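You operate a simulated robot arm through the tools that you are given. There is no shell and no other tool. Be economical: measure what you need, move in short steps, check, and stop when the job is done.

You are at the controls of a simulated robot arm. One attempt, no reset.

## Task
Lift the skin off the white can's paint, then stir it smooth.
Fine: use the blue stick; wipe the skin off on the pink rag before stirring; shut the can and lay the stick back in the blue tray.

Only the result counts: the job must be done as asked and must still hold three seconds after the hand-in. Knocking over, shifting, dropping, spilling or breaking anything else fails it.

## Robot
A 6-joint arm with a two-finger parallel gripper, fixed in place. Base frame: the origin is at the foot of the arm, x ahead of it, y to its left, z up. Readings come in cm, degrees, newtons and seconds.
With the tool pointing down near the work surface it reaches from about 12 to 50 cm from the base axis. Its first joint turns from -72.0 to 72.0 degrees. Payload 0.65 kg.
Tool frame: the origin (TCP) lies between the finger pads and is the grasp point; the fingertips stand 2.5 cm ahead of it; z points along the fingers, y is the line along which they close. Largest opening 7.6 cm; finger width 1.8, thickness 1; the body of the gripper, 3.6 by 7.8 cm, starts 4.5 cm behind the TCP.
Orientation is that of the tool frame in the base frame, as a unit quaternion [x, y, z, w]. With the fingers straight down and closing along the base's y, the tool's x points along the base's -x, its y along +y and its z along -z.

## Interface
- The arm moves only by the tool servo_tool. Its argument "commands" is a list of rows, each an object (a shift or turn left out is 0, a gripper value left out holds the last) with "dp": the shift along the base's x, y, z in mm, a list of three; "rot": the turn, a rotation vector about the base's x, y, z in degrees, a list of three. In form: [{"dp": [dx, dy, dz], "rot": [rx, ry, rz]}, ...]. A call has 1 to 10 rows; each row is the pose to reach, as a shift and turn from the pose commanded when the call began. "hand" is the opening, from 0 (shut) to 1 (fully open), set as the call begins (left out, the last holds). A row lasts 0.2 s, in which the tool goes at most 5 cm and 8.6 degrees; a call with a longer step from one row to the next is refused whole, and so is a gripper value outside its range. A pose out of reach is approached as far as the arm can. The call stops where the force on the tool passes 40 N (or 10 N more than at its start, if that is more) or the arm is blocked; 0.2 s more then pass. Each finger travels about 10.8 cm/s and halts on what it meets, pressing with about 42 N; the grip force reading is that of the motor and also rises with nothing between the fingers. The clock runs only during rows and for 0.2 s after the last one: add rows that repeat a pose to give the fingers time. It gives the time, the measured TCP pose, the force on the tool (base axes), the opening and the grip force at its end, in the units of the frame above (readings bear some noise), with the torque about the TCP (base axes, N m) and any sound that the robot's microphone picked up.
- Cameras (640 x 400 px; columns grow to the right, rows downward): "scene" is fixed at [5.79, 28.53, 38.91]; the picture's right is [-0.70, -0.72, 0.00], its down [-0.52, 0.50, -0.69] and it looks along [0.50, -0.48, -0.72] (base axes); focal length 214 px, centre (320, 200). "wrist" rides on the gripper at [5.8, 1.1, -8.1] in the tool frame; the picture's right is [-0.18, 0.98, 0.00], its down [-0.75, -0.14, -0.64] and it looks along [-0.63, -0.12, 0.77] (tool axes); focal length 243 px, centre (320, 200).
- snapshot(camera): a new picture of that camera. The clock stands still meanwhile.
- point_at(camera, pixels): there is no depth. For up to 12 entries [column, row, z] of the newest picture of that camera ("zoom" is the newest enlarged one), the place [x, y] in the base frame at which the ray of that pixel passes the height z, good to about 0.3 cm. The clock stands still meanwhile.
- inspect(camera, box): a new picture of the part [left, top, right, bottom] of that camera's present view, enlarged. The clock stands still meanwhile.
- hand_in(): hands the job in; it is judged then, once.

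Work in short steps. Measure before you move; look again where a grasp or a placing could have gone wrong, and mend it. You have 80 turns and 38 pictures in all, those below and enlarged ones among them. Open the gripper and draw the arm clear of the work before you hand the job in, unless the task says otherwise; then end with one line.

The tools are called after ">>>" by a JSON object that holds its "name" and its "arguments". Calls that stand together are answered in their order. servo_tool: Moves the arm, as the interface text tells. Its arguments: {"type":"object","properties":{"commands":{"type":"array","items":{"type":"object","properties":{"dp":{"type":"array","items":{"type":"number"}},"rot":{"type":"array","items":{"type":"number"}}}}},"hand":{"type":"number"}},"required":["commands"]} The other tools are called the same way: snapshot (camera) takes a picture; point_at (camera, pixels) gives the place at which the rays of pixels pass given heights; inspect (camera, box) takes an enlarged picture of a part of a camera's view; hand_in () hands the job in.

At the start:

```text
clock: 0.0
ee_pos: [31.69, -6.06, 32.8]
tcp_rot: [0.0, 1.0, 0.0, 0.001]
force: [1.1, 0.3, 0.3]
wrist_torque: [-0.01, -0.03, 0.02]
gripper_width: 7.58
grip_force: 0.0
```

scene: 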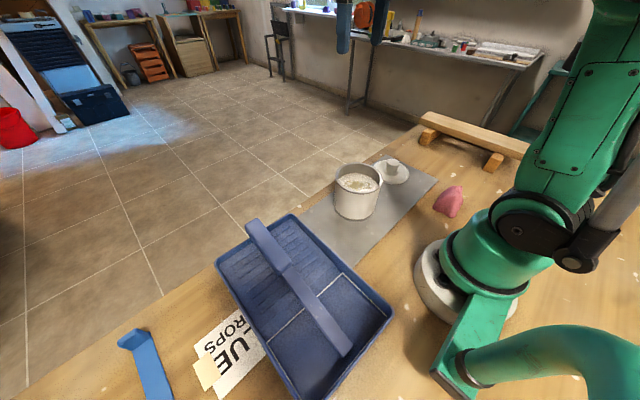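
wrist: 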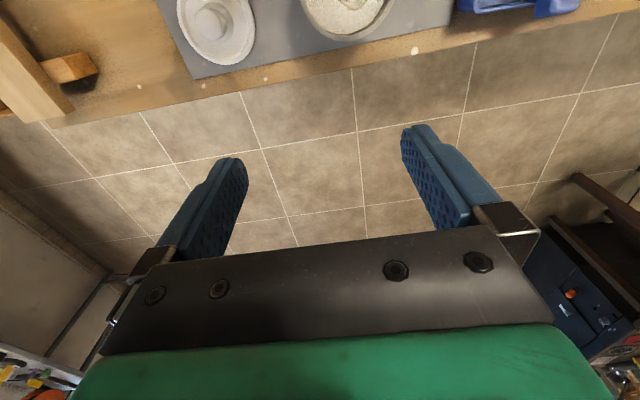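

The scene shows the can near (357,190), its lid near (392,172), the pink rag at (448,200), the tray with a bar across it, and another blue object at (150,365). I'll enlarge the regions to tell them apart.

>>> {"name": "inspect", "arguments": {"camera": "scene", "box": [290, 120, 490, 245]}}

>>> {"name": "inspect", "arguments": {"camera": "scene", "box": [100, 200, 420, 400]}}

```text
3.20 times, centred on (390, 182) of scene
```

zoom: 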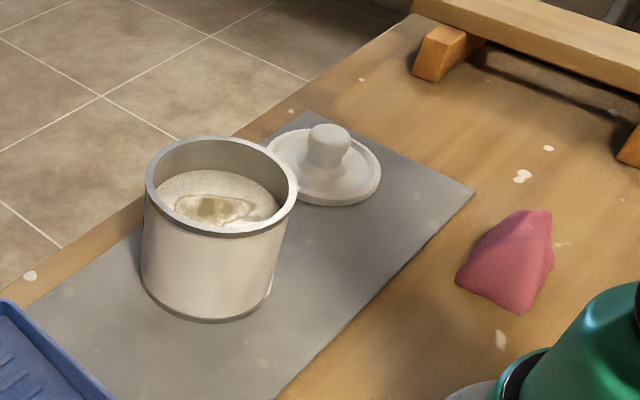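

```text
2.00 times, centred on (260, 300) of scene
```

zoom: 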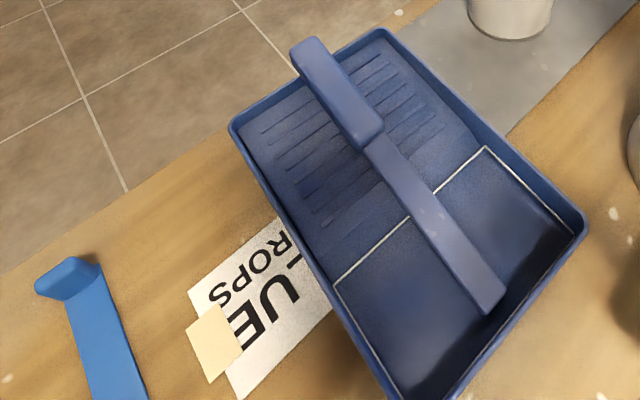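

Locating the key points: can rim, lid knob, rag, the stick's ends and tray corners.

>>> {"name": "point_at", "arguments": {"camera": "scene", "pixels": [[357, 218, 0], [358, 176, 8], [358, 183, 6], [390, 177, 0], [392, 162, 3], [448, 205, 0], [256, 224, 4], [288, 268, 3], [345, 352, 1.5], [217, 264, 4], [291, 215, 4], [391, 312, 4]]}}

>>> {"name": "point_at", "arguments": {"camera": "scene", "pixels": [[335, 173, 7], [382, 173, 7], [358, 163, 7], [357, 193, 7], [334, 206, 0], [378, 206, 0], [130, 338, 1], [150, 335, 0], [432, 205, 0], [462, 195, 0], [455, 217, 0], [410, 172, 0]]}}

```text
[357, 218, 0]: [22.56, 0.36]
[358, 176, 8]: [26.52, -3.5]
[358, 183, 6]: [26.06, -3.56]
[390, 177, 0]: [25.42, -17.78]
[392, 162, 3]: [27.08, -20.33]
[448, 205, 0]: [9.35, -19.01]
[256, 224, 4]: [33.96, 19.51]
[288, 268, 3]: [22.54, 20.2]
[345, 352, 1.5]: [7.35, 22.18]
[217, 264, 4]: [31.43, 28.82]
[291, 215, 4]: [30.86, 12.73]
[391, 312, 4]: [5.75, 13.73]
```

```text
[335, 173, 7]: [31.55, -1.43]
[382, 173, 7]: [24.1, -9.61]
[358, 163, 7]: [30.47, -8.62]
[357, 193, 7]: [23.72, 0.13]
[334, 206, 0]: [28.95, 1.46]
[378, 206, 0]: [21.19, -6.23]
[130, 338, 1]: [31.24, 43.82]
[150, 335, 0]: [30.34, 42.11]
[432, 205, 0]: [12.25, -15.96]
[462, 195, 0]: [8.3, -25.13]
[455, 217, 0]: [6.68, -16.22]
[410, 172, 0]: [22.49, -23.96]
```

I'll pull the arm back and left so the wrist camera looks down on both the can and the tray.

>>> {"name": "servo_tool", "arguments": {"commands": [{"dp": [-35, 35, 0]}, {"dp": [-70, 65, 0]}, {"dp": [-100, 95, 0]}, {"dp": [-137, 125, 0]}, {"dp": [-137, 125, 0]}]}}

>>> {"name": "snapshot", "arguments": {"camera": "wrist"}}

```text
clock: 1.2
ee_pos: [18.23, 6.6, 32.75]
tcp_rot: [0.001, 1.0, 0.0, 0.0]
force: [0.3, 0.4, -0.4]
wrist_torque: [0.0, -0.05, -0.02]
gripper_width: 7.61
grip_force: 0.0
```

```text
33 pictures are left
```

wrist: 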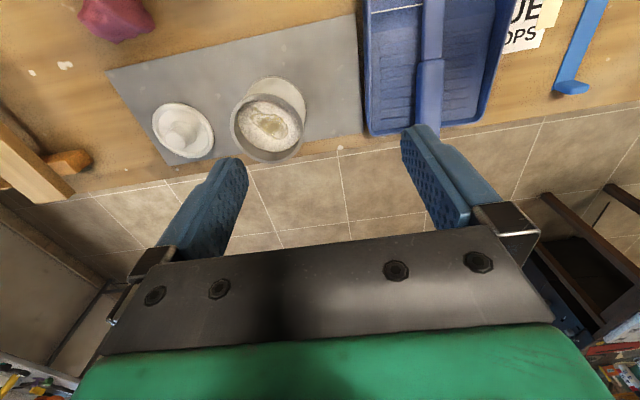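

Zooming into the can and lid in this view for measurement.

>>> {"name": "inspect", "arguments": {"camera": "wrist", "box": [130, 60, 330, 185]}}

>>> {"name": "inspect", "arguments": {"camera": "wrist", "box": [340, 0, 620, 175]}}

```text
3.20 times, centred on (230, 122) of wrist
```

zoom: 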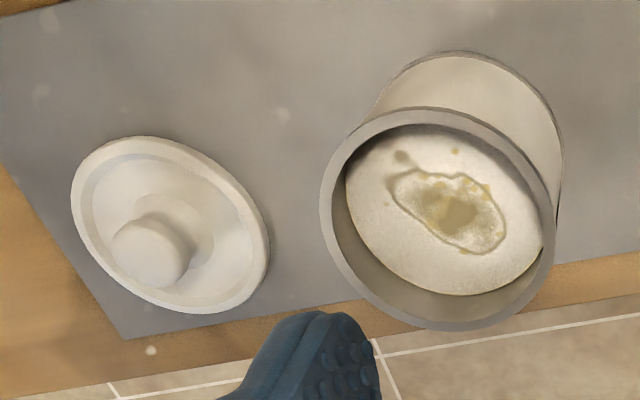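

```text
2.29 times, centred on (480, 88) of wrist
```

zoom: 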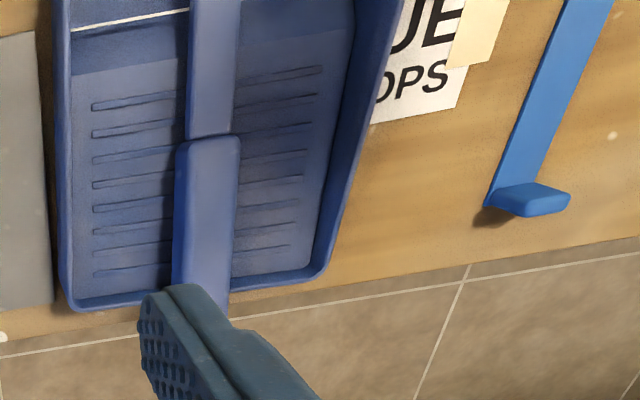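

Triangulating the can rim, lid knob, lid rim and stick points from both cameras.

>>> {"name": "point_at", "arguments": {"camera": "wrist", "pixels": [[266.6, 128, 6], [266.6, 128, 8], [266.6, 128, 10], [229.7, 128, 8], [303.4, 128, 8], [178, 138, 3], [178, 138, 5], [183, 128, 1], [432, 60, 4], [432, 60, 6], [427, 125, 6], [427, 125, 4]]}}

>>> {"name": "point_at", "arguments": {"camera": "scene", "pixels": [[359, 178.4, 6], [359, 178.4, 8], [359, 178.4, 10], [392, 162, 3], [392, 162, 5], [391, 173, 1], [288, 268, 4], [288, 268, 5], [288, 268, 6], [252, 222, 4], [252, 222, 6], [345, 352, 3]]}}

```text
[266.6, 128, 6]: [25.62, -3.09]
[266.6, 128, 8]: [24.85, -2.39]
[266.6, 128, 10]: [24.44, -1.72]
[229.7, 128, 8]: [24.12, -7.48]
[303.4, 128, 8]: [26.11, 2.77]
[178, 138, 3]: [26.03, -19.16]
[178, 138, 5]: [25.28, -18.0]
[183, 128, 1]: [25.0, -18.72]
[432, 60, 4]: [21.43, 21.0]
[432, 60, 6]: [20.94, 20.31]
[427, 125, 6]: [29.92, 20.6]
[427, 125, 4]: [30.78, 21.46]
```

```text
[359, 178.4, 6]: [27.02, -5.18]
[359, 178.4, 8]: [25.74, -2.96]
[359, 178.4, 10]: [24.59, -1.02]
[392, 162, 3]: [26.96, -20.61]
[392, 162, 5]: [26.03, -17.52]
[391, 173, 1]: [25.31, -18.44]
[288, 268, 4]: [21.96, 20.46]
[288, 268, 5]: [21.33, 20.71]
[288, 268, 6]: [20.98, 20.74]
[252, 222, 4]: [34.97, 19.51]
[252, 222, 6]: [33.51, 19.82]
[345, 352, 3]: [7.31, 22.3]
```

The can rim is near (25.1,-2.2) at z≈8.7, the lid knob near (25.2,-18.4) with its top at ≈4.5, and the stick runs from about (7.3,22) to (34,19.6). I'll look straight at the tray to get the stick's heights.

>>> {"name": "servo_tool", "arguments": {"commands": [{"dp": [-25, 40, -20]}, {"dp": [-50, 80, -40]}, {"dp": [-70, 120, -60]}, {"dp": [-70, 140, -80]}, {"dp": [-70, 140, -80]}]}}

>>> {"name": "snapshot", "arguments": {"camera": "wrist"}}

```text
refused: row 1 steps farther than a row can; nothing moved
```

```text
30 pictures are left
```

wrist: 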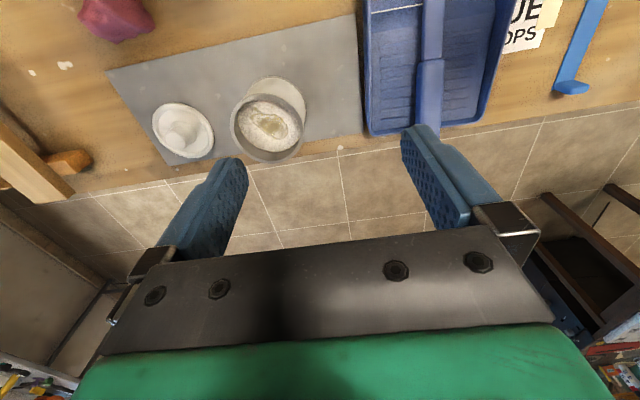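

The move was refused because the steps were too long, so I'll repeat it with shorter rows.

>>> {"name": "servo_tool", "arguments": {"commands": [{"dp": [-15, 30, -15]}, {"dp": [-30, 60, -30]}, {"dp": [-45, 90, -45]}, {"dp": [-60, 120, -60]}, {"dp": [-70, 140, -70]}, {"dp": [-70, 140, -70]}]}}

```text
clock: 2.6
ee_pos: [10.8, 20.92, 25.87]
tcp_rot: [0.001, 1.0, 0.0, 0.0]
force: [-0.3, 0.0, -0.6]
wrist_torque: [-0.01, -0.03, 0.0]
gripper_width: 7.6
grip_force: 0.0
```

The arm is at the viewpoint, so I'll take the picture.

>>> {"name": "snapshot", "arguments": {"camera": "wrist"}}

```text
29 pictures are left
```

wrist: 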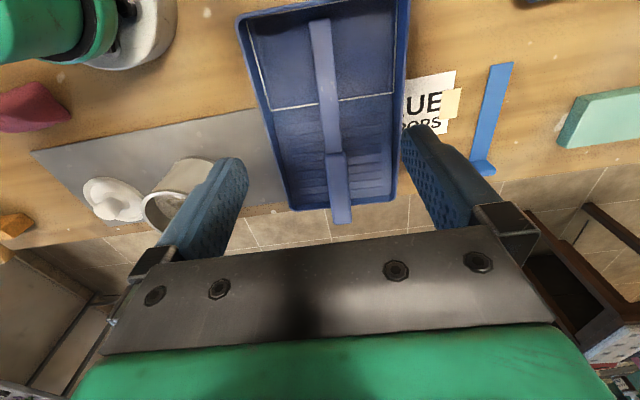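

Triangulating the stick's tip (320,20), step (335,153) and handle end (342,222), plus tray rim corners.

>>> {"name": "point_at", "arguments": {"camera": "wrist", "pixels": [[320, 20, 1], [320, 20, 3], [335, 153, 3], [335, 153, 5], [335, 153, 7], [342, 222, 4], [342, 222, 6], [342, 222, 8], [291, 210, 4], [394, 200, 4], [238, 18, 4], [326, 153, 5]]}}

>>> {"name": "inspect", "arguments": {"camera": "wrist", "box": [230, 0, 422, 230]}}

>>> {"name": "inspect", "arguments": {"camera": "scene", "box": [205, 200, 405, 325]}}

```text
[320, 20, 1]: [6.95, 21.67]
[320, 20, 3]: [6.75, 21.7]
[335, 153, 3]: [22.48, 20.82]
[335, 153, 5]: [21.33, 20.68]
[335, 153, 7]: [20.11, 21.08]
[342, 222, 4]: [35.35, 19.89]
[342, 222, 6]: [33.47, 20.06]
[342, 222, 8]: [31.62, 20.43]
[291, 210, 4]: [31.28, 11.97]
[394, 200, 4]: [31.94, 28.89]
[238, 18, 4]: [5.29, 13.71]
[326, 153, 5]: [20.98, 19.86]
```

```text
1.74 times, centred on (326, 115) of wrist
```

zoom: 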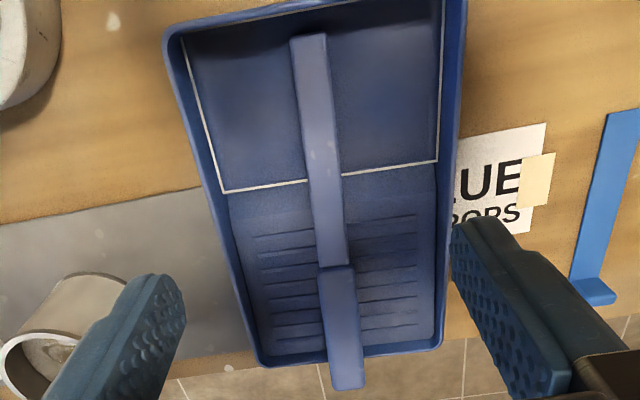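

```text
3.20 times, centred on (305, 262) of scene
```

zoom: 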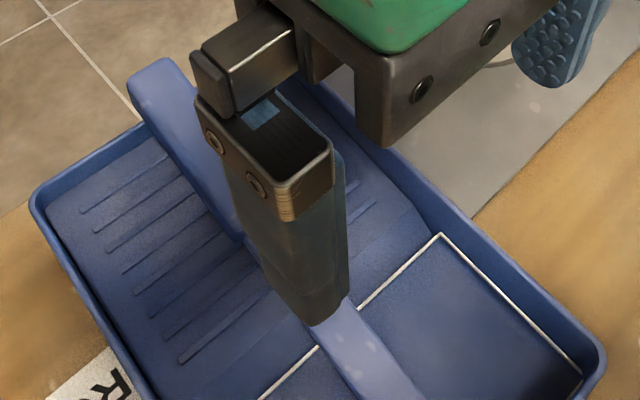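

The handle end and step triangulate to about z 6 and z 5. I'll check the ramp height under the handle using the rib ends, and the stick width.

>>> {"name": "point_at", "arguments": {"camera": "wrist", "pixels": [[296, 201.8, 1], [296, 201.8, 3], [271.5, 135.5, 1], [271.5, 135.5, 3], [325.5, 155, 5], [345, 153, 5], [332, 218, 6], [351, 217, 6], [309, 23, 3], [331, 20, 3]]}}

>>> {"name": "point_at", "arguments": {"camera": "scene", "pixels": [[290, 227.5, 1], [290, 227.5, 3], [279, 281, 5], [291.5, 263.5, 5], [245, 224, 6], [258, 218, 6], [319, 259, 1], [319, 259, 3], [337, 357, 3], [353, 348, 3]]}}

```text
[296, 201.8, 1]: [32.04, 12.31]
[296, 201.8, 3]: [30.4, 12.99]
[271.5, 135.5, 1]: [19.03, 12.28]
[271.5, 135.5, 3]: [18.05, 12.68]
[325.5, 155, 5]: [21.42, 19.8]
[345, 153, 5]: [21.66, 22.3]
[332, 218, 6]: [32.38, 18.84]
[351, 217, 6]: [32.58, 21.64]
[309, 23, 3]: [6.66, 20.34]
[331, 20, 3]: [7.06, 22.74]
```

```text
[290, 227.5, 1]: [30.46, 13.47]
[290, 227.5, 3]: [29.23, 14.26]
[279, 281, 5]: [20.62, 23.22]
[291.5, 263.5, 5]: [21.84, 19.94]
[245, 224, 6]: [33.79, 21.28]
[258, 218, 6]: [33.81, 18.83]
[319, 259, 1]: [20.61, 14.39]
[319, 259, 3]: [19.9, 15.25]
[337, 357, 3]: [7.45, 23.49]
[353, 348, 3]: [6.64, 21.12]
```

The handle is about 2.5 cm wide, centred at (25,20.7) and yawed about -4°. I'll move above it with the gripper open, then lower.

>>> {"name": "servo_tool", "arguments": {"commands": [{"dp": [30, 0, -20], "rot": [0, 0, -3.8]}, {"dp": [60, 0, -45], "rot": [0, 0, -3.8]}, {"dp": [95, -1, -75], "rot": [0, 0, -3.8]}, {"dp": [125, -2, -105], "rot": [0, 0, -3.8]}, {"dp": [142, -2, -130], "rot": [0, 0, -3.8]}, {"dp": [142, -2, -160], "rot": [0, 0, -3.8]}, {"dp": [142, -2, -160], "rot": [0, 0, -3.8]}], "hand": 1}}

>>> {"name": "inspect", "arguments": {"camera": "scene", "box": [205, 170, 405, 295]}}

```text
clock: 4.2
ee_pos: [25.11, 20.03, 9.77]
tcp_rot: [0.033, 0.999, -0.001, 0.0]
force: [0.5, -0.2, -0.9]
wrist_torque: [0.04, 0.0, -0.01]
gripper_width: 7.59
grip_force: 0.1
```

```text
3.20 times, centred on (305, 232) of scene
```

zoom: 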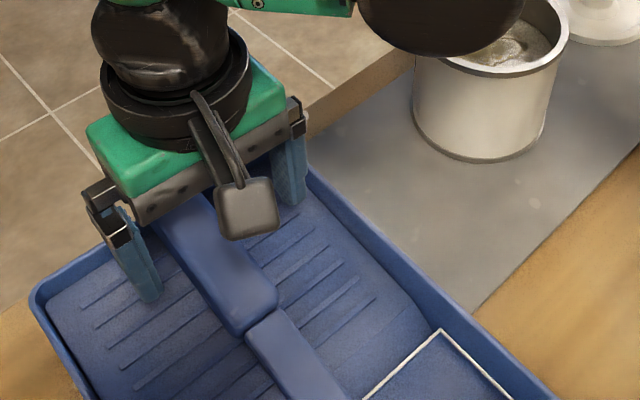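

The gripper straddles the handle but sits about 0.5 cm low in y. I'll correct that and lower gently to z≈5.4.

>>> {"name": "servo_tool", "arguments": {"commands": [{"dp": [0, 5, -10]}, {"dp": [0, 5, -25]}, {"dp": [0, 5, -35]}, {"dp": [0, 5, -44]}, {"dp": [0, 5, -44]}]}}

>>> {"name": "inspect", "arguments": {"camera": "wrist", "box": [200, 0, 500, 240]}}

```text
clock: 5.3
ee_pos: [25.2, 20.73, 5.51]
tcp_rot: [0.033, 0.999, 0.0, 0.0]
force: [-1.5, -0.9, 18.6]
wrist_torque: [0.49, -0.15, 0.11]
gripper_width: 7.5
grip_force: 0.1
stopped in row 5: the force on the tool passed its limit at 58 N (the readings are from after the stop); the commanded pose is now the measured one
```

```text
1.67 times, centred on (350, 120) of wrist
```

zoom: 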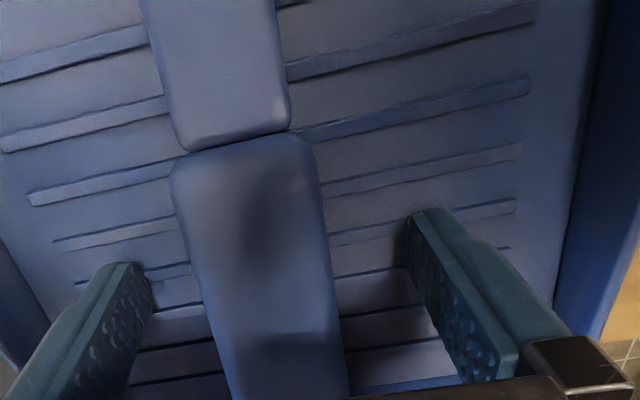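

The fingertips touched the ramp at z≈3.0, so I'll lift 2.5 mm and close on the handle.

>>> {"name": "servo_tool", "arguments": {"commands": [{"dp": [0, 0, 2.5]}, {"dp": [0, 0, 2.5]}]}}

>>> {"name": "servo_tool", "arguments": {"commands": [{"dp": [0, -1, 0]}, {"dp": [0, -1, 0]}, {"dp": [0, -1, 0]}, {"dp": [0, -1, 0]}], "hand": 0}}

```text
clock: 5.9
ee_pos: [25.19, 20.6, 5.82]
tcp_rot: [0.033, 0.999, 0.001, 0.0]
force: [-0.2, -1.3, 0.0]
wrist_torque: [0.0, -0.01, 0.01]
gripper_width: 7.6
grip_force: 0.1
```

```text
clock: 6.9
ee_pos: [25.07, 20.7, 5.74]
tcp_rot: [0.033, 0.999, 0.002, 0.0]
force: [0.0, -0.8, 0.0]
wrist_torque: [0.02, 0.01, 0.04]
gripper_width: 2.91
grip_force: 42.2
```

The grip holds at 2.9 cm with 42 N. I'll lift straight up and check.

>>> {"name": "servo_tool", "arguments": {"commands": [{"dp": [0, 0, 20]}, {"dp": [0, 0, 50]}, {"dp": [0, 0, 90]}, {"dp": [0, 0, 130]}, {"dp": [0, 0, 150]}, {"dp": [0, 0, 150]}]}}

>>> {"name": "snapshot", "arguments": {"camera": "scene"}}

```text
clock: 8.3
ee_pos: [25.12, 20.51, 20.85]
tcp_rot: [0.034, 0.999, 0.001, -0.001]
force: [0.2, -0.5, -1.4]
wrist_torque: [-0.03, 0.01, -0.03]
gripper_width: 2.91
grip_force: 42.7
```

```text
24 pictures are left
```

scene: 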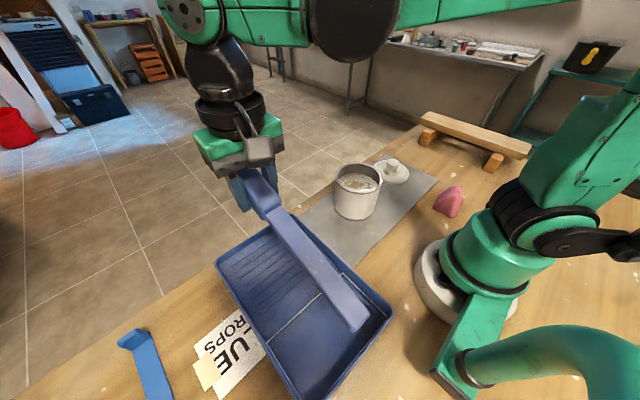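

The stick is held firmly, blade towards the base. I'll raise it and move towards the can, squaring the yaw.

>>> {"name": "servo_tool", "arguments": {"commands": [{"dp": [10, -10, 25], "rot": [0, 0, 3.8]}, {"dp": [20, -25, 50], "rot": [0, 0, 3.8]}, {"dp": [35, -45, 75], "rot": [0, 0, 3.8]}, {"dp": [50, -70, 100], "rot": [0, 0, 3.8]}, {"dp": [65, -100, 115], "rot": [0, 0, 3.8]}, {"dp": [80, -125, 120], "rot": [0, 0, 3.8]}, {"dp": [95, -150, 120], "rot": [0, 0, 3.8]}, {"dp": [95, -180, 120], "rot": [0, 0, 3.8]}, {"dp": [95, -180, 120], "rot": [0, 0, 3.8]}]}}

```text
clock: 10.3
ee_pos: [34.79, 2.28, 32.89]
tcp_rot: [-0.001, 1.0, 0.0, 0.0]
force: [0.7, 0.4, 0.3]
wrist_torque: [-0.01, 0.0, 0.02]
gripper_width: 2.93
grip_force: 41.9
```

Now I'll tilt the blade downwards 60° in 8° rows and move to the can's y.

>>> {"name": "servo_tool", "arguments": {"commands": [{"dp": [0, -8, 0], "rot": [0, -8, 0]}, {"dp": [0, -16, 0], "rot": [0, -16, 0]}, {"dp": [0, -24, 0], "rot": [0, -24, 0]}, {"dp": [0, -32, 0], "rot": [0, -32, 0]}, {"dp": [0, -40, 0], "rot": [0, -40, 0]}, {"dp": [0, -45, 0], "rot": [0, -48, 0]}, {"dp": [0, -45, 0], "rot": [0, -56, 0]}, {"dp": [0, -45, 0], "rot": [0, -60, 0]}, {"dp": [0, -45, 0], "rot": [0, -60, 0]}]}}

>>> {"name": "snapshot", "arguments": {"camera": "scene"}}

>>> {"name": "snapshot", "arguments": {"camera": "wrist"}}

```text
clock: 12.3
ee_pos: [34.68, -2.14, 32.76]
tcp_rot: [-0.001, 0.866, 0.001, 0.501]
force: [0.0, 0.3, -0.6]
wrist_torque: [0.01, 0.0, -0.01]
gripper_width: 2.9
grip_force: 41.8
```

```text
23 pictures are left
```

scene: 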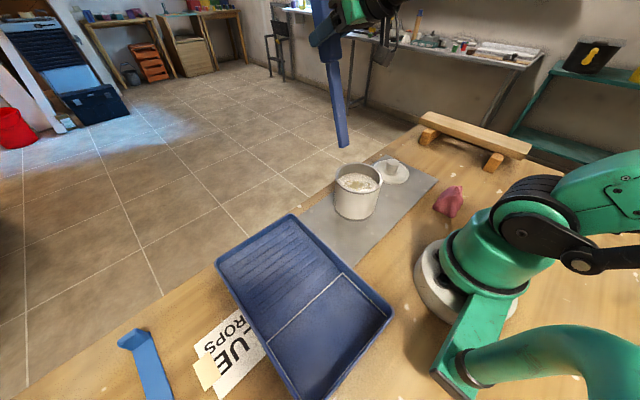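

```text
22 pictures are left
```

wrist: 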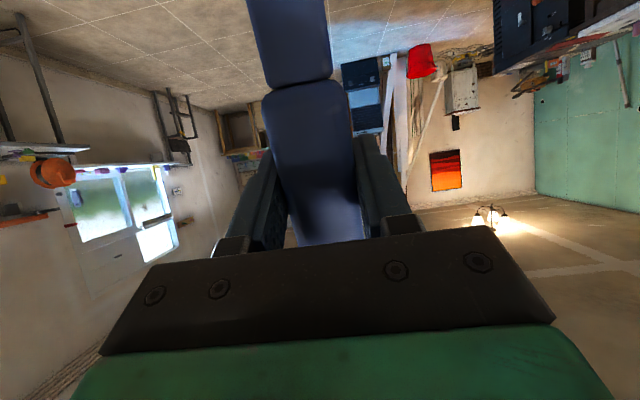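

Checking the tip at scene pixel (344,147) against the expected (27.5,-2.1,15.9).

>>> {"name": "point_at", "arguments": {"camera": "scene", "pixels": [[344, 147, 14], [344, 147, 15], [344, 147, 16], [344, 147, 17], [337, 147, 15], [348, 144, 15], [358, 185, 5], [358, 185, 6], [358, 185, 7]]}}

>>> {"name": "inspect", "arguments": {"camera": "scene", "box": [300, 130, 420, 230]}}

```text
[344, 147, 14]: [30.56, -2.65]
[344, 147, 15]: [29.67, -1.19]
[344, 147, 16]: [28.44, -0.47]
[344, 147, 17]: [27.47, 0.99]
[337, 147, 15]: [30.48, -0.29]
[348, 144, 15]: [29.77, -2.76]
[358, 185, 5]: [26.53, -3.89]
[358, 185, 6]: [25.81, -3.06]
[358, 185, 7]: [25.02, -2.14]
```

```text
4.00 times, centred on (360, 180) of scene
```

zoom: 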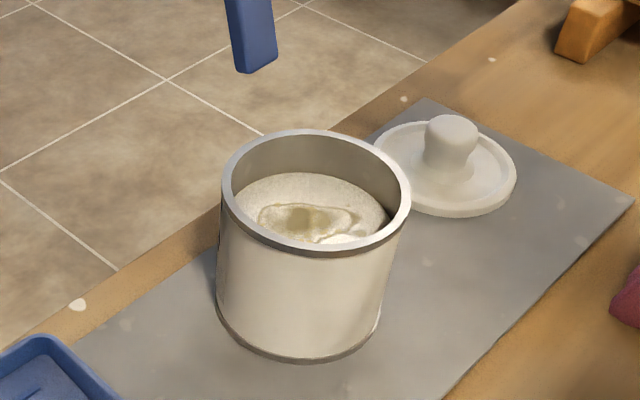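

The tip seems to be about 18.2 cm along tool x and 5.1 cm along tool z. I'll flatten the tilt to 48° (blade about 62° from horizontal) and hover the tip above the can to calibrate.

>>> {"name": "servo_tool", "arguments": {"commands": [{"dp": [3, -1, -10], "rot": [0, 6, 0]}, {"dp": [7, -1, -25], "rot": [0, 12, 0]}, {"dp": [7, -1, -40], "rot": [0, 12, 0]}, {"dp": [7, -1, -49], "rot": [0, 12, 0]}, {"dp": [7, -1, -49], "rot": [0, 12, 0]}]}}

>>> {"name": "inspect", "arguments": {"camera": "scene", "box": [300, 110, 420, 230]}}

```text
clock: 13.5
ee_pos: [35.32, -1.94, 27.81]
tcp_rot: [-0.001, 0.914, 0.001, 0.406]
force: [-0.1, 0.0, 0.5]
wrist_torque: [-0.02, 0.03, -0.02]
gripper_width: 2.91
grip_force: 41.7
```

```text
3.33 times, centred on (360, 170) of scene
```

zoom: 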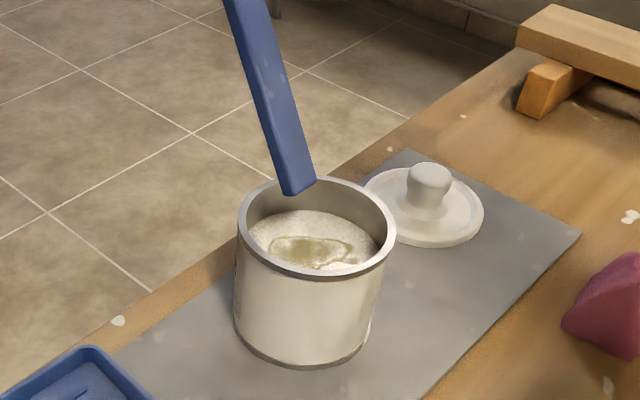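

Reading the tip ray at zoom (300,188) and the skin's outline, using the zoom picture.

>>> {"name": "point_at", "arguments": {"camera": "zoom", "pixels": [[300, 188, 9], [300, 188, 10], [300, 188, 11], [300, 188, 12], [285, 194, 11], [315, 182, 11], [316, 228, 8.7], [310, 250, 6], [268, 240, 6], [355, 262, 6], [310, 237, 6]]}}

```text
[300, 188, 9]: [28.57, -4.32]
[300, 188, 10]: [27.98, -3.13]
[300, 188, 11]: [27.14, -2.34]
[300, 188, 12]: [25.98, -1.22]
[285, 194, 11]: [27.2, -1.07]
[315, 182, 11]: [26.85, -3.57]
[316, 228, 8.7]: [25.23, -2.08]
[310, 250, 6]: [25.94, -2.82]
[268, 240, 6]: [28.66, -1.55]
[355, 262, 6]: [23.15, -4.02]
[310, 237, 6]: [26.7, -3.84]
```

Calibration agrees: the tip is at (27.1,-2.3,11). I'll dip about 1 cm below the surface on the skin's far side, slide under the skin towards the base, then lift slowly.

>>> {"name": "servo_tool", "arguments": {"commands": [{"dp": [0, 0, -15]}, {"dp": [0, 0, -30]}, {"dp": [0, 0, -42]}, {"dp": [0, 0, -52]}, {"dp": [0, 0, -57]}, {"dp": [0, 0, -57]}]}}

>>> {"name": "inspect", "arguments": {"camera": "scene", "box": [300, 110, 420, 230]}}

```text
clock: 14.9
ee_pos: [35.3, -2.11, 22.15]
tcp_rot: [0.0, 0.914, 0.001, 0.407]
force: [0.1, -0.1, 0.3]
wrist_torque: [0.03, 0.0, 0.02]
gripper_width: 2.93
grip_force: 42.1
```

```text
3.33 times, centred on (360, 170) of scene
```

zoom: 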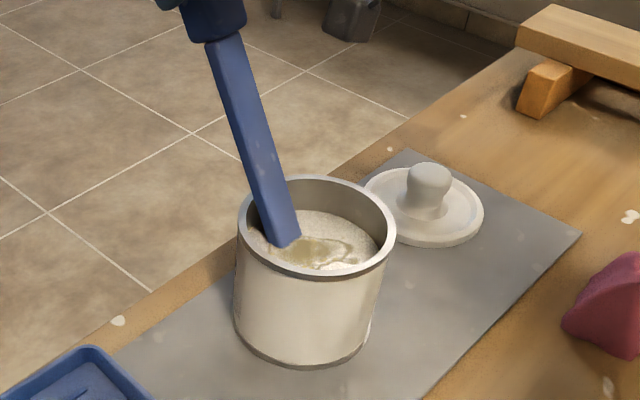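

The blade meets the paint at zoom (287,243) beside the skin. I'll go 4 mm deeper, sweep towards the base, then lift slowly.

>>> {"name": "servo_tool", "arguments": {"commands": [{"dp": [0, 0, -4]}, {"dp": [-7, 0, -4]}, {"dp": [-14, 0, -4]}, {"dp": [-21, 0, -4]}, {"dp": [-26, 0, -4]}, {"dp": [-26, 0, -2]}, {"dp": [-26, 0, 4]}, {"dp": [-26, 0, 10]}, {"dp": [-26, 0, 16]}, {"dp": [-26, 0, 22]}]}}

>>> {"name": "inspect", "arguments": {"camera": "scene", "box": [300, 110, 420, 230]}}

```text
clock: 17.1
ee_pos: [32.71, -2.13, 24.22]
tcp_rot: [-0.001, 0.914, 0.001, 0.407]
force: [-0.5, 0.4, -1.1]
wrist_torque: [0.01, 0.03, 0.02]
gripper_width: 2.93
grip_force: 42.2
```

```text
3.33 times, centred on (360, 170) of scene
```

zoom: 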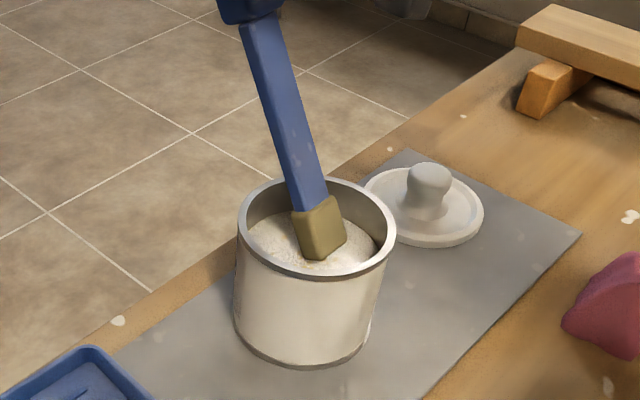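

The skin is on the tip (brown patch at zoom (318,225)). I'll lift clear and refine the rag's position at the same time.

>>> {"name": "servo_tool", "arguments": {"commands": [{"dp": [0, 0, 10]}, {"dp": [0, 0, 22]}, {"dp": [0, 0, 36]}, {"dp": [0, 0, 50]}, {"dp": [0, 0, 65]}, {"dp": [0, 0, 75]}, {"dp": [0, 0, 75]}]}}

>>> {"name": "point_at", "arguments": {"camera": "scene", "pixels": [[433, 208, 0], [454, 217, 0], [447, 200, 1], [447, 200, 2], [447, 200, 3], [455, 187, 3], [463, 188, 0], [470, 150, 5], [430, 125, 5], [495, 160, 0]]}}

>>> {"name": "inspect", "arguments": {"camera": "scene", "box": [300, 90, 492, 210]}}

```text
clock: 18.7
ee_pos: [32.84, -2.06, 31.88]
tcp_rot: [-0.001, 0.914, 0.001, 0.406]
force: [0.2, 0.3, -1.3]
wrist_torque: [0.02, 0.01, -0.03]
gripper_width: 2.92
grip_force: 41.8
```

```text
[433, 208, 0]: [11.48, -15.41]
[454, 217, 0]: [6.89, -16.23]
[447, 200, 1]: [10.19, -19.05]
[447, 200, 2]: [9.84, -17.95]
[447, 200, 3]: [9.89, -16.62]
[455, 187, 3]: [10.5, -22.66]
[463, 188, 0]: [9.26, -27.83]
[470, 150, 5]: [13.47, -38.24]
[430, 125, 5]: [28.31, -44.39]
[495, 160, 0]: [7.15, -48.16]
```

```text
3.33 times, centred on (396, 150) of scene
```

zoom: 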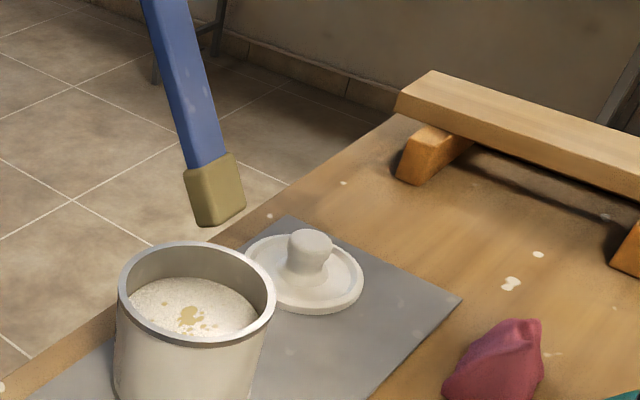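

The skin rides on the blade tip and the paint is clear of it. I'll swing to the rag with yaw -60°, keeping height.

>>> {"name": "servo_tool", "arguments": {"commands": [{"dp": [-15, -30, 0], "rot": [0, 0, -7.5]}, {"dp": [-32, -62, 0], "rot": [0, 0, -15]}, {"dp": [-53, -93, 0], "rot": [0, 0, -22.5]}, {"dp": [-77, -124, 0], "rot": [0, 0, -30]}, {"dp": [-103, -155, 0], "rot": [0, 0, -37.5]}, {"dp": [-132, -184, 0], "rot": [0, 0, -45]}, {"dp": [-161, -211, 0], "rot": [0, 0, -52.5]}, {"dp": [-189, -237, 0], "rot": [0, 0, -60]}, {"dp": [-189, -237, -20], "rot": [0, 0, -60]}, {"dp": [-189, -237, -50], "rot": [0, 0, -60]}]}}

>>> {"name": "snapshot", "arguments": {"camera": "scene"}}

```text
clock: 20.9
ee_pos: [13.95, -25.96, 26.71]
tcp_rot: [0.456, 0.791, -0.203, 0.353]
force: [-0.1, 0.0, -1.1]
wrist_torque: [-0.01, 0.0, -0.04]
gripper_width: 2.92
grip_force: 42.0
```

```text
16 pictures are left
```

scene: 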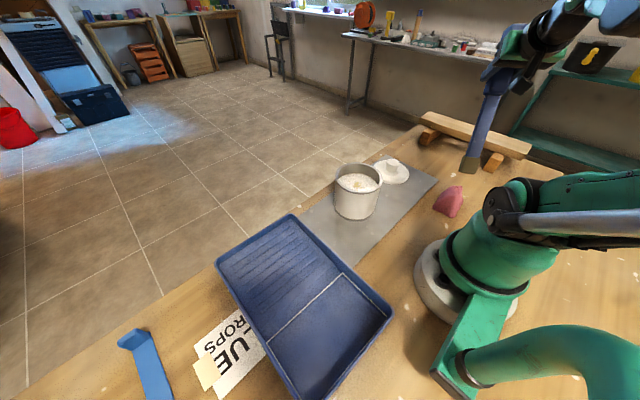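

Checking the tip at scene (469,168) against the expected (9.8,-18.7,9.8), and the rag.

>>> {"name": "point_at", "arguments": {"camera": "scene", "pixels": [[469, 168, 8], [469, 168, 9], [469, 168, 10], [469, 168, 11], [450, 195, 2], [450, 195, 3]]}}

>>> {"name": "inspect", "arguments": {"camera": "scene", "box": [400, 120, 528, 220]}}

```text
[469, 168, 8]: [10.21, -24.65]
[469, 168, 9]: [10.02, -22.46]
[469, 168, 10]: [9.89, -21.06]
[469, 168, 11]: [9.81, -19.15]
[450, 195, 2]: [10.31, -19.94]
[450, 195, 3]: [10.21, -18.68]
```

```text
4.00 times, centred on (464, 170) of scene
```

zoom: 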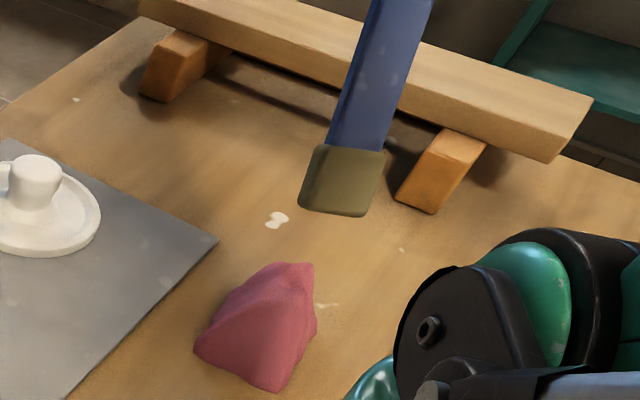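

The tip is above the rag. I'll lower it to just above or at the rag surface and watch the force.

>>> {"name": "servo_tool", "arguments": {"commands": [{"dp": [0, 0, -25]}, {"dp": [0, 0, -50]}, {"dp": [0, 0, -65]}, {"dp": [0, 0, -72]}, {"dp": [0, 0, -72]}]}}

>>> {"name": "inspect", "arguments": {"camera": "scene", "box": [400, 120, 528, 220]}}

```text
clock: 22.1
ee_pos: [13.79, -25.86, 19.6]
tcp_rot: [0.457, 0.791, -0.203, 0.353]
force: [1.1, -2.4, 11.7]
wrist_torque: [0.71, 0.4, -0.03]
gripper_width: 2.9
grip_force: 42.0
```

```text
4.00 times, centred on (464, 170) of scene
```

zoom: 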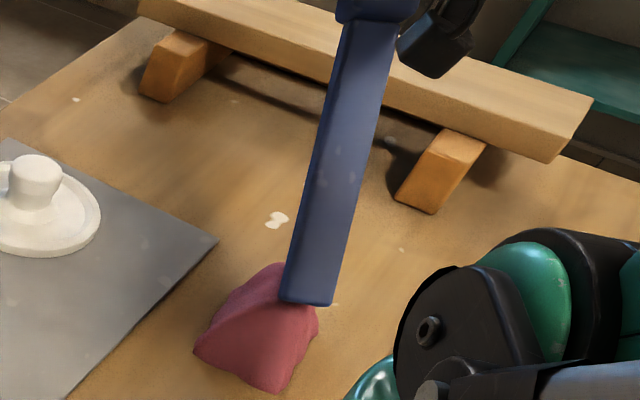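

Contact reads 11.7 N and the blade looks clean already. I'll lift straight up and see where the skin is.

>>> {"name": "servo_tool", "arguments": {"commands": [{"dp": [0, 0, 10]}, {"dp": [0, 0, 25]}, {"dp": [0, 0, 50]}, {"dp": [0, 0, 80]}, {"dp": [0, 0, 115]}, {"dp": [0, 0, 115]}]}}

>>> {"name": "inspect", "arguments": {"camera": "scene", "box": [400, 120, 528, 220]}}

```text
clock: 23.5
ee_pos: [13.99, -25.84, 31.01]
tcp_rot: [0.456, 0.792, -0.202, 0.353]
force: [0.6, -0.7, 0.1]
wrist_torque: [0.0, 0.02, 0.01]
gripper_width: 2.94
grip_force: 41.9
```

```text
4.00 times, centred on (464, 170) of scene
```

zoom: 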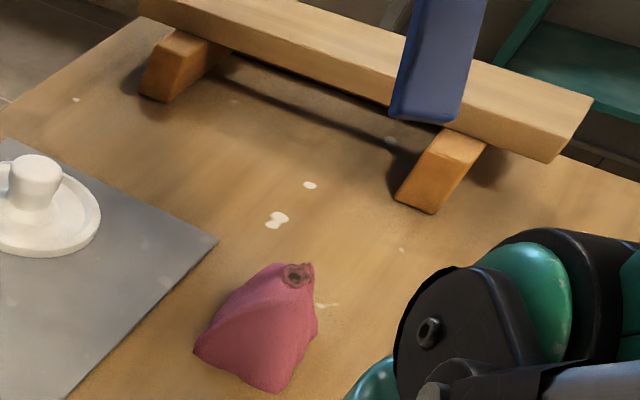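

The skin mark is on the rag (zoom (297,275)) and the blade is clean. I'll swing back above the can by the reverse path.

>>> {"name": "servo_tool", "arguments": {"commands": [{"dp": [28, 26, 5], "rot": [0, 0, 7.5]}, {"dp": [57, 53, 10], "rot": [0, 0, 15]}, {"dp": [86, 82, 10], "rot": [0, 0, 22.5]}, {"dp": [112, 113, 10], "rot": [0, 0, 30]}, {"dp": [136, 144, 10], "rot": [0, 0, 37.5]}, {"dp": [157, 175, 10], "rot": [0, 0, 45]}, {"dp": [174, 206, 10], "rot": [0, 0, 52.5]}, {"dp": [189, 237, 10], "rot": [0, 0, 60]}, {"dp": [189, 237, 10], "rot": [0, 0, 60]}]}}

>>> {"name": "servo_tool", "arguments": {"commands": [{"dp": [-15, 0, 5], "rot": [0, -6, 0]}, {"dp": [-37, 0, 5], "rot": [0, -12, 0]}, {"dp": [-37, 0, 5], "rot": [0, -12, 0]}]}}

>>> {"name": "inspect", "arguments": {"camera": "scene", "box": [300, 110, 420, 230]}}

```text
clock: 25.5
ee_pos: [32.7, -1.92, 32.33]
tcp_rot: [-0.002, 0.914, 0.001, 0.406]
force: [0.3, 0.6, -0.3]
wrist_torque: [0.0, 0.01, 0.0]
gripper_width: 2.91
grip_force: 41.7
```

```text
clock: 26.3
ee_pos: [29.03, -2.24, 32.85]
tcp_rot: [-0.001, 0.866, 0.001, 0.501]
force: [0.4, -0.1, -1.4]
wrist_torque: [0.0, 0.01, 0.0]
gripper_width: 2.92
grip_force: 41.9
```

```text
3.33 times, centred on (360, 170) of scene
```

zoom: 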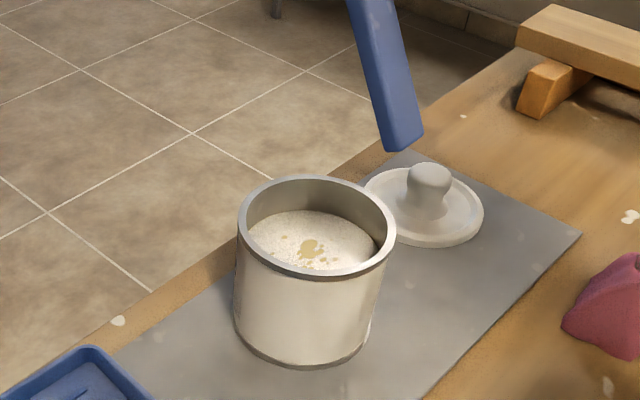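

Checking the tip at zoom (403,146) before the descent.

>>> {"name": "point_at", "arguments": {"camera": "zoom", "pixels": [[403, 146, 13.5], [403, 146, 14.5], [403, 146, 15.5], [316, 228, 8.7], [312, 242, 6]]}}

```text
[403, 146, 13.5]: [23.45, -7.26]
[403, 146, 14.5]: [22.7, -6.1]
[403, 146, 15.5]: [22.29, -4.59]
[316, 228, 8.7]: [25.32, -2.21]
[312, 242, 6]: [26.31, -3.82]
```

The tip ray suggests the stick pivoted in the grip when pressed on the rag. I'll compare with the earlier wrist view to measure it.

>>> {"name": "snapshot", "arguments": {"camera": "wrist"}}

```text
11 pictures are left
```

wrist: 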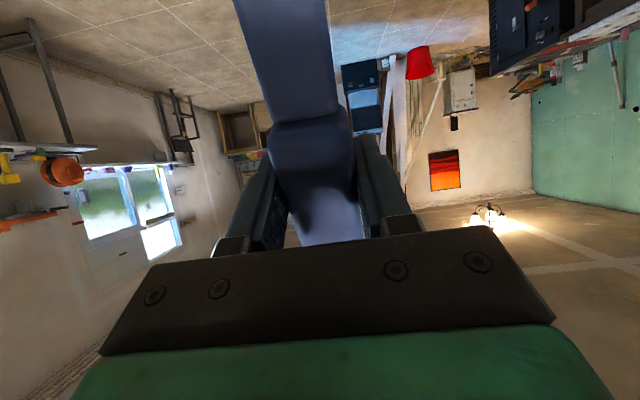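

The stick pivoted about 12° in the grip. I'll tilt the tool a further 12° so the blade is near vertical again, hover above the can and recalibrate.

>>> {"name": "servo_tool", "arguments": {"commands": [{"dp": [0, 0, 0], "rot": [0, -6, 0]}, {"dp": [0, 0, -10], "rot": [0, -12, 0]}, {"dp": [0, 0, -25], "rot": [0, -12, 0]}, {"dp": [0, 0, -25], "rot": [0, -12, 0]}]}}

>>> {"name": "inspect", "arguments": {"camera": "scene", "box": [300, 110, 420, 230]}}

>>> {"name": "point_at", "arguments": {"camera": "zoom", "pixels": [[316, 228, 8.7]]}}

```text
clock: 27.3
ee_pos: [29.57, -2.23, 30.22]
tcp_rot: [-0.001, 0.809, 0.001, 0.588]
force: [0.3, 0.1, -0.7]
wrist_torque: [0.01, 0.02, 0.02]
gripper_width: 2.92
grip_force: 42.1
out of reach, approached as far as the arm can: row 2, 3, 4
```

```text
3.33 times, centred on (360, 170) of scene
```

zoom: 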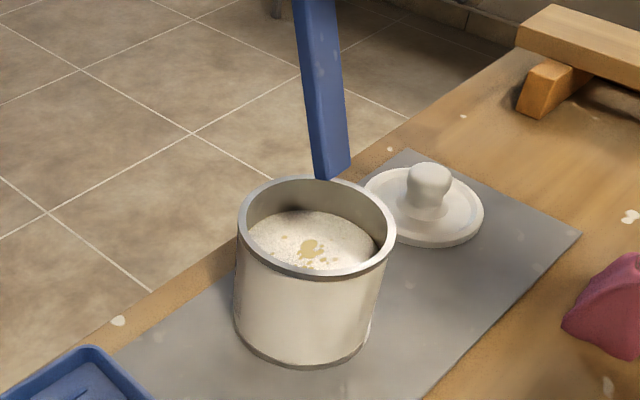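

```text
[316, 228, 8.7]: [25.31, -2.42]
```

Reading the tip ray at zoom (333,176).

>>> {"name": "point_at", "arguments": {"camera": "zoom", "pixels": [[333, 176, 11], [333, 176, 12], [333, 176, 13], [333, 176, 14]]}}

```text
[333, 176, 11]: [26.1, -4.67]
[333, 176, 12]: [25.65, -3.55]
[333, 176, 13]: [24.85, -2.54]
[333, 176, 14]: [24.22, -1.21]
```

The tip is at about (24.8,-2.4,13.1), giving a tool offset of (17.8,0.9). I'll ease the tilt to 62° to stay in reach and centre over the can.

>>> {"name": "servo_tool", "arguments": {"commands": [{"dp": [10, -1, 0], "rot": [0, 5, 0]}, {"dp": [22, -1, 0], "rot": [0, 10, 0]}, {"dp": [22, -1, 0], "rot": [0, 10, 0]}]}}

```text
clock: 28.1
ee_pos: [31.77, -2.34, 30.25]
tcp_rot: [-0.001, 0.857, 0.001, 0.516]
force: [-1.3, 0.0, -1.0]
wrist_torque: [0.0, 0.02, 0.0]
gripper_width: 2.91
grip_force: 42.0
```

The tip should be at (24.2,-2.35,14.1). I'll lower it into the paint to tip z≈3.1, watching the force.

>>> {"name": "servo_tool", "arguments": {"commands": [{"dp": [-2, 0, -25]}, {"dp": [-2, 0, -50]}, {"dp": [-2, 0, -70]}, {"dp": [-2, 0, -85]}, {"dp": [-2, 0, -100]}, {"dp": [-2, 0, -110]}, {"dp": [-2, 0, -110]}]}}

>>> {"name": "inspect", "arguments": {"camera": "scene", "box": [300, 110, 420, 230]}}

```text
clock: 29.7
ee_pos: [31.62, -1.99, 19.27]
tcp_rot: [0.0, 0.857, 0.0, 0.515]
force: [0.0, 0.3, -0.8]
wrist_torque: [0.01, 0.0, 0.01]
gripper_width: 2.91
grip_force: 41.7
```

```text
3.33 times, centred on (360, 170) of scene
```

zoom: 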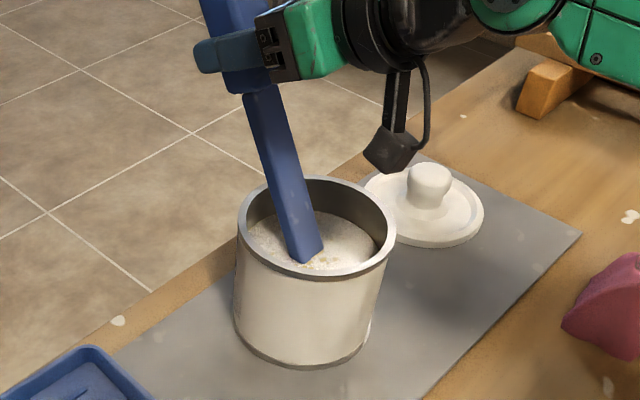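

The blade enters the paint mid-can with no contact force. Now I'll stir: a first circle of 17 mm radius, then more of the same.

>>> {"name": "servo_tool", "arguments": {"commands": [{"dp": [17, 0, 0]}, {"dp": [14, 10, 0]}, {"dp": [5, 16, 0]}, {"dp": [-5, 16, 0]}, {"dp": [-14, 10, 0]}, {"dp": [-17, 0, 0]}, {"dp": [-14, -10, 0]}, {"dp": [-5, -16, 0]}, {"dp": [5, -16, 0]}, {"dp": [14, -10, 0]}]}}

>>> {"name": "servo_tool", "arguments": {"commands": [{"dp": [3, 10, 0]}, {"dp": [0, 20, 0]}, {"dp": [-9, 26, 0]}, {"dp": [-19, 26, 0]}, {"dp": [-28, 20, 0]}, {"dp": [-31, 10, 0]}, {"dp": [-28, 0, 0]}, {"dp": [-19, -6, 0]}, {"dp": [-9, -6, 0]}, {"dp": [0, 0, 0]}]}}

>>> {"name": "servo_tool", "arguments": {"commands": [{"dp": [3, 10, 0]}, {"dp": [0, 20, 0]}, {"dp": [-9, 26, 0]}, {"dp": [-19, 26, 0]}, {"dp": [-28, 20, 0]}, {"dp": [-31, 10, 0]}, {"dp": [-28, 0, 0]}, {"dp": [-19, -6, 0]}, {"dp": [-9, -6, 0]}, {"dp": [0, 0, 0]}]}}

>>> {"name": "servo_tool", "arguments": {"commands": [{"dp": [3, 10, 0]}, {"dp": [0, 20, 0]}, {"dp": [-9, 26, 0]}, {"dp": [-19, 26, 0]}, {"dp": [-28, 20, 0]}, {"dp": [-31, 10, 0]}, {"dp": [-28, 0, 0]}, {"dp": [-19, -6, 0]}, {"dp": [-9, -6, 0]}, {"dp": [0, 0, 0]}]}}

>>> {"name": "inspect", "arguments": {"camera": "scene", "box": [300, 110, 420, 230]}}

```text
clock: 31.9
ee_pos: [33.08, -3.27, 19.22]
tcp_rot: [0.0, 0.858, 0.001, 0.514]
force: [-8.2, 1.1, 1.9]
wrist_torque: [0.11, 0.87, -0.13]
gripper_width: 2.94
grip_force: 42.3
```

```text
clock: 34.1
ee_pos: [33.01, -3.38, 19.14]
tcp_rot: [0.0, 0.857, 0.001, 0.515]
force: [-8.5, 1.6, 2.1]
wrist_torque: [0.12, 0.9, -0.14]
gripper_width: 2.89
grip_force: 41.9
```

```text
clock: 36.3
ee_pos: [33.01, -3.19, 19.26]
tcp_rot: [-0.001, 0.858, 0.0, 0.514]
force: [-0.1, 0.0, -0.1]
wrist_torque: [-0.02, -0.01, 0.0]
gripper_width: 2.92
grip_force: 42.0
```

```text
clock: 38.5
ee_pos: [32.96, -3.34, 19.42]
tcp_rot: [0.0, 0.857, 0.001, 0.515]
force: [-1.6, 0.7, -0.2]
wrist_torque: [-0.03, 0.16, -0.02]
gripper_width: 2.9
grip_force: 42.0
```

```text
3.33 times, centred on (360, 170) of scene
```

zoom: 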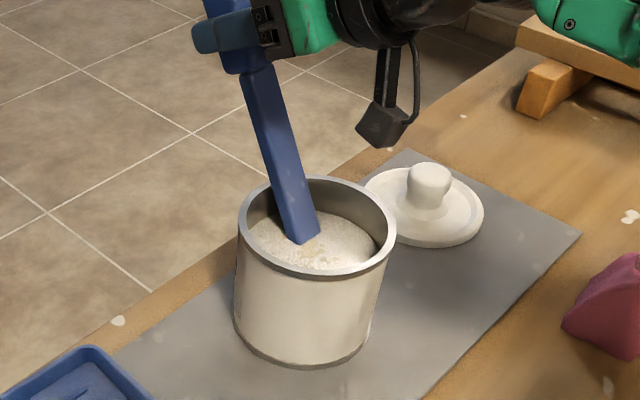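

Brushing the far wall gave about 8 N; the can hasn't moved in the picture. Lumps remain, so I'll shift the circle 5 mm towards the base and keep stirring.

>>> {"name": "servo_tool", "arguments": {"commands": [{"dp": [-4, 10, 0]}, {"dp": [-7, 19, 0]}, {"dp": [-14, 24, 0]}, {"dp": [-24, 24, 0]}, {"dp": [-31, 19, 0]}, {"dp": [-34, 10, 0]}, {"dp": [-31, 1, 0]}, {"dp": [-24, -4, 0]}, {"dp": [-14, -4, 0]}, {"dp": [-7, 1, 0]}]}}

>>> {"name": "servo_tool", "arguments": {"commands": [{"dp": [3, 9, 0]}, {"dp": [0, 18, 0]}, {"dp": [-7, 23, 0]}, {"dp": [-17, 23, 0]}, {"dp": [-24, 18, 0]}, {"dp": [-27, 9, 0]}, {"dp": [-24, 0, 0]}, {"dp": [-17, -5, 0]}, {"dp": [-7, -5, 0]}, {"dp": [0, 0, 0]}]}}

>>> {"name": "servo_tool", "arguments": {"commands": [{"dp": [3, 9, 0]}, {"dp": [0, 18, 0]}, {"dp": [-7, 23, 0]}, {"dp": [-17, 23, 0]}, {"dp": [-24, 18, 0]}, {"dp": [-27, 9, 0]}, {"dp": [-24, 0, 0]}, {"dp": [-17, -5, 0]}, {"dp": [-7, -5, 0]}, {"dp": [0, 0, 0]}]}}

>>> {"name": "servo_tool", "arguments": {"commands": [{"dp": [3, 9, 0]}, {"dp": [0, 18, 0]}, {"dp": [-7, 23, 0]}, {"dp": [-17, 23, 0]}, {"dp": [-24, 18, 0]}, {"dp": [-27, 9, 0]}, {"dp": [-24, 0, 0]}, {"dp": [-17, -5, 0]}, {"dp": [-7, -5, 0]}, {"dp": [0, 0, 0]}]}}

>>> {"name": "inspect", "arguments": {"camera": "scene", "box": [300, 110, 420, 230]}}

```text
clock: 40.7
ee_pos: [32.31, -3.2, 19.34]
tcp_rot: [0.0, 0.857, 0.001, 0.515]
force: [0.9, 0.2, 0.1]
wrist_torque: [-0.03, -0.01, -0.01]
gripper_width: 2.92
grip_force: 41.9
```

```text
clock: 42.9
ee_pos: [32.35, -3.22, 19.47]
tcp_rot: [0.0, 0.857, 0.0, 0.515]
force: [-0.1, -0.1, -1.1]
wrist_torque: [0.01, -0.03, 0.02]
gripper_width: 2.94
grip_force: 41.9
```

```text
clock: 45.1
ee_pos: [32.34, -3.02, 19.57]
tcp_rot: [0.0, 0.857, 0.0, 0.516]
force: [-0.4, 0.8, -1.1]
wrist_torque: [-0.01, -0.02, -0.02]
gripper_width: 2.93
grip_force: 42.0
```

```text
clock: 47.3
ee_pos: [32.1, -2.91, 19.32]
tcp_rot: [0.0, 0.857, 0.001, 0.515]
force: [-0.3, 0.8, 0.6]
wrist_torque: [-0.01, 0.01, 0.02]
gripper_width: 2.92
grip_force: 42.4
```

```text
3.33 times, centred on (360, 170) of scene
```

zoom: 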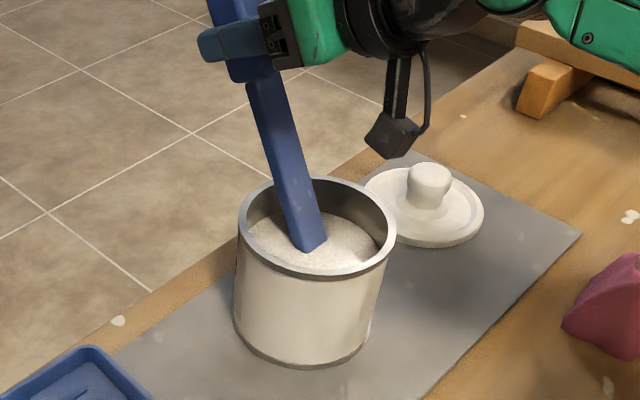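

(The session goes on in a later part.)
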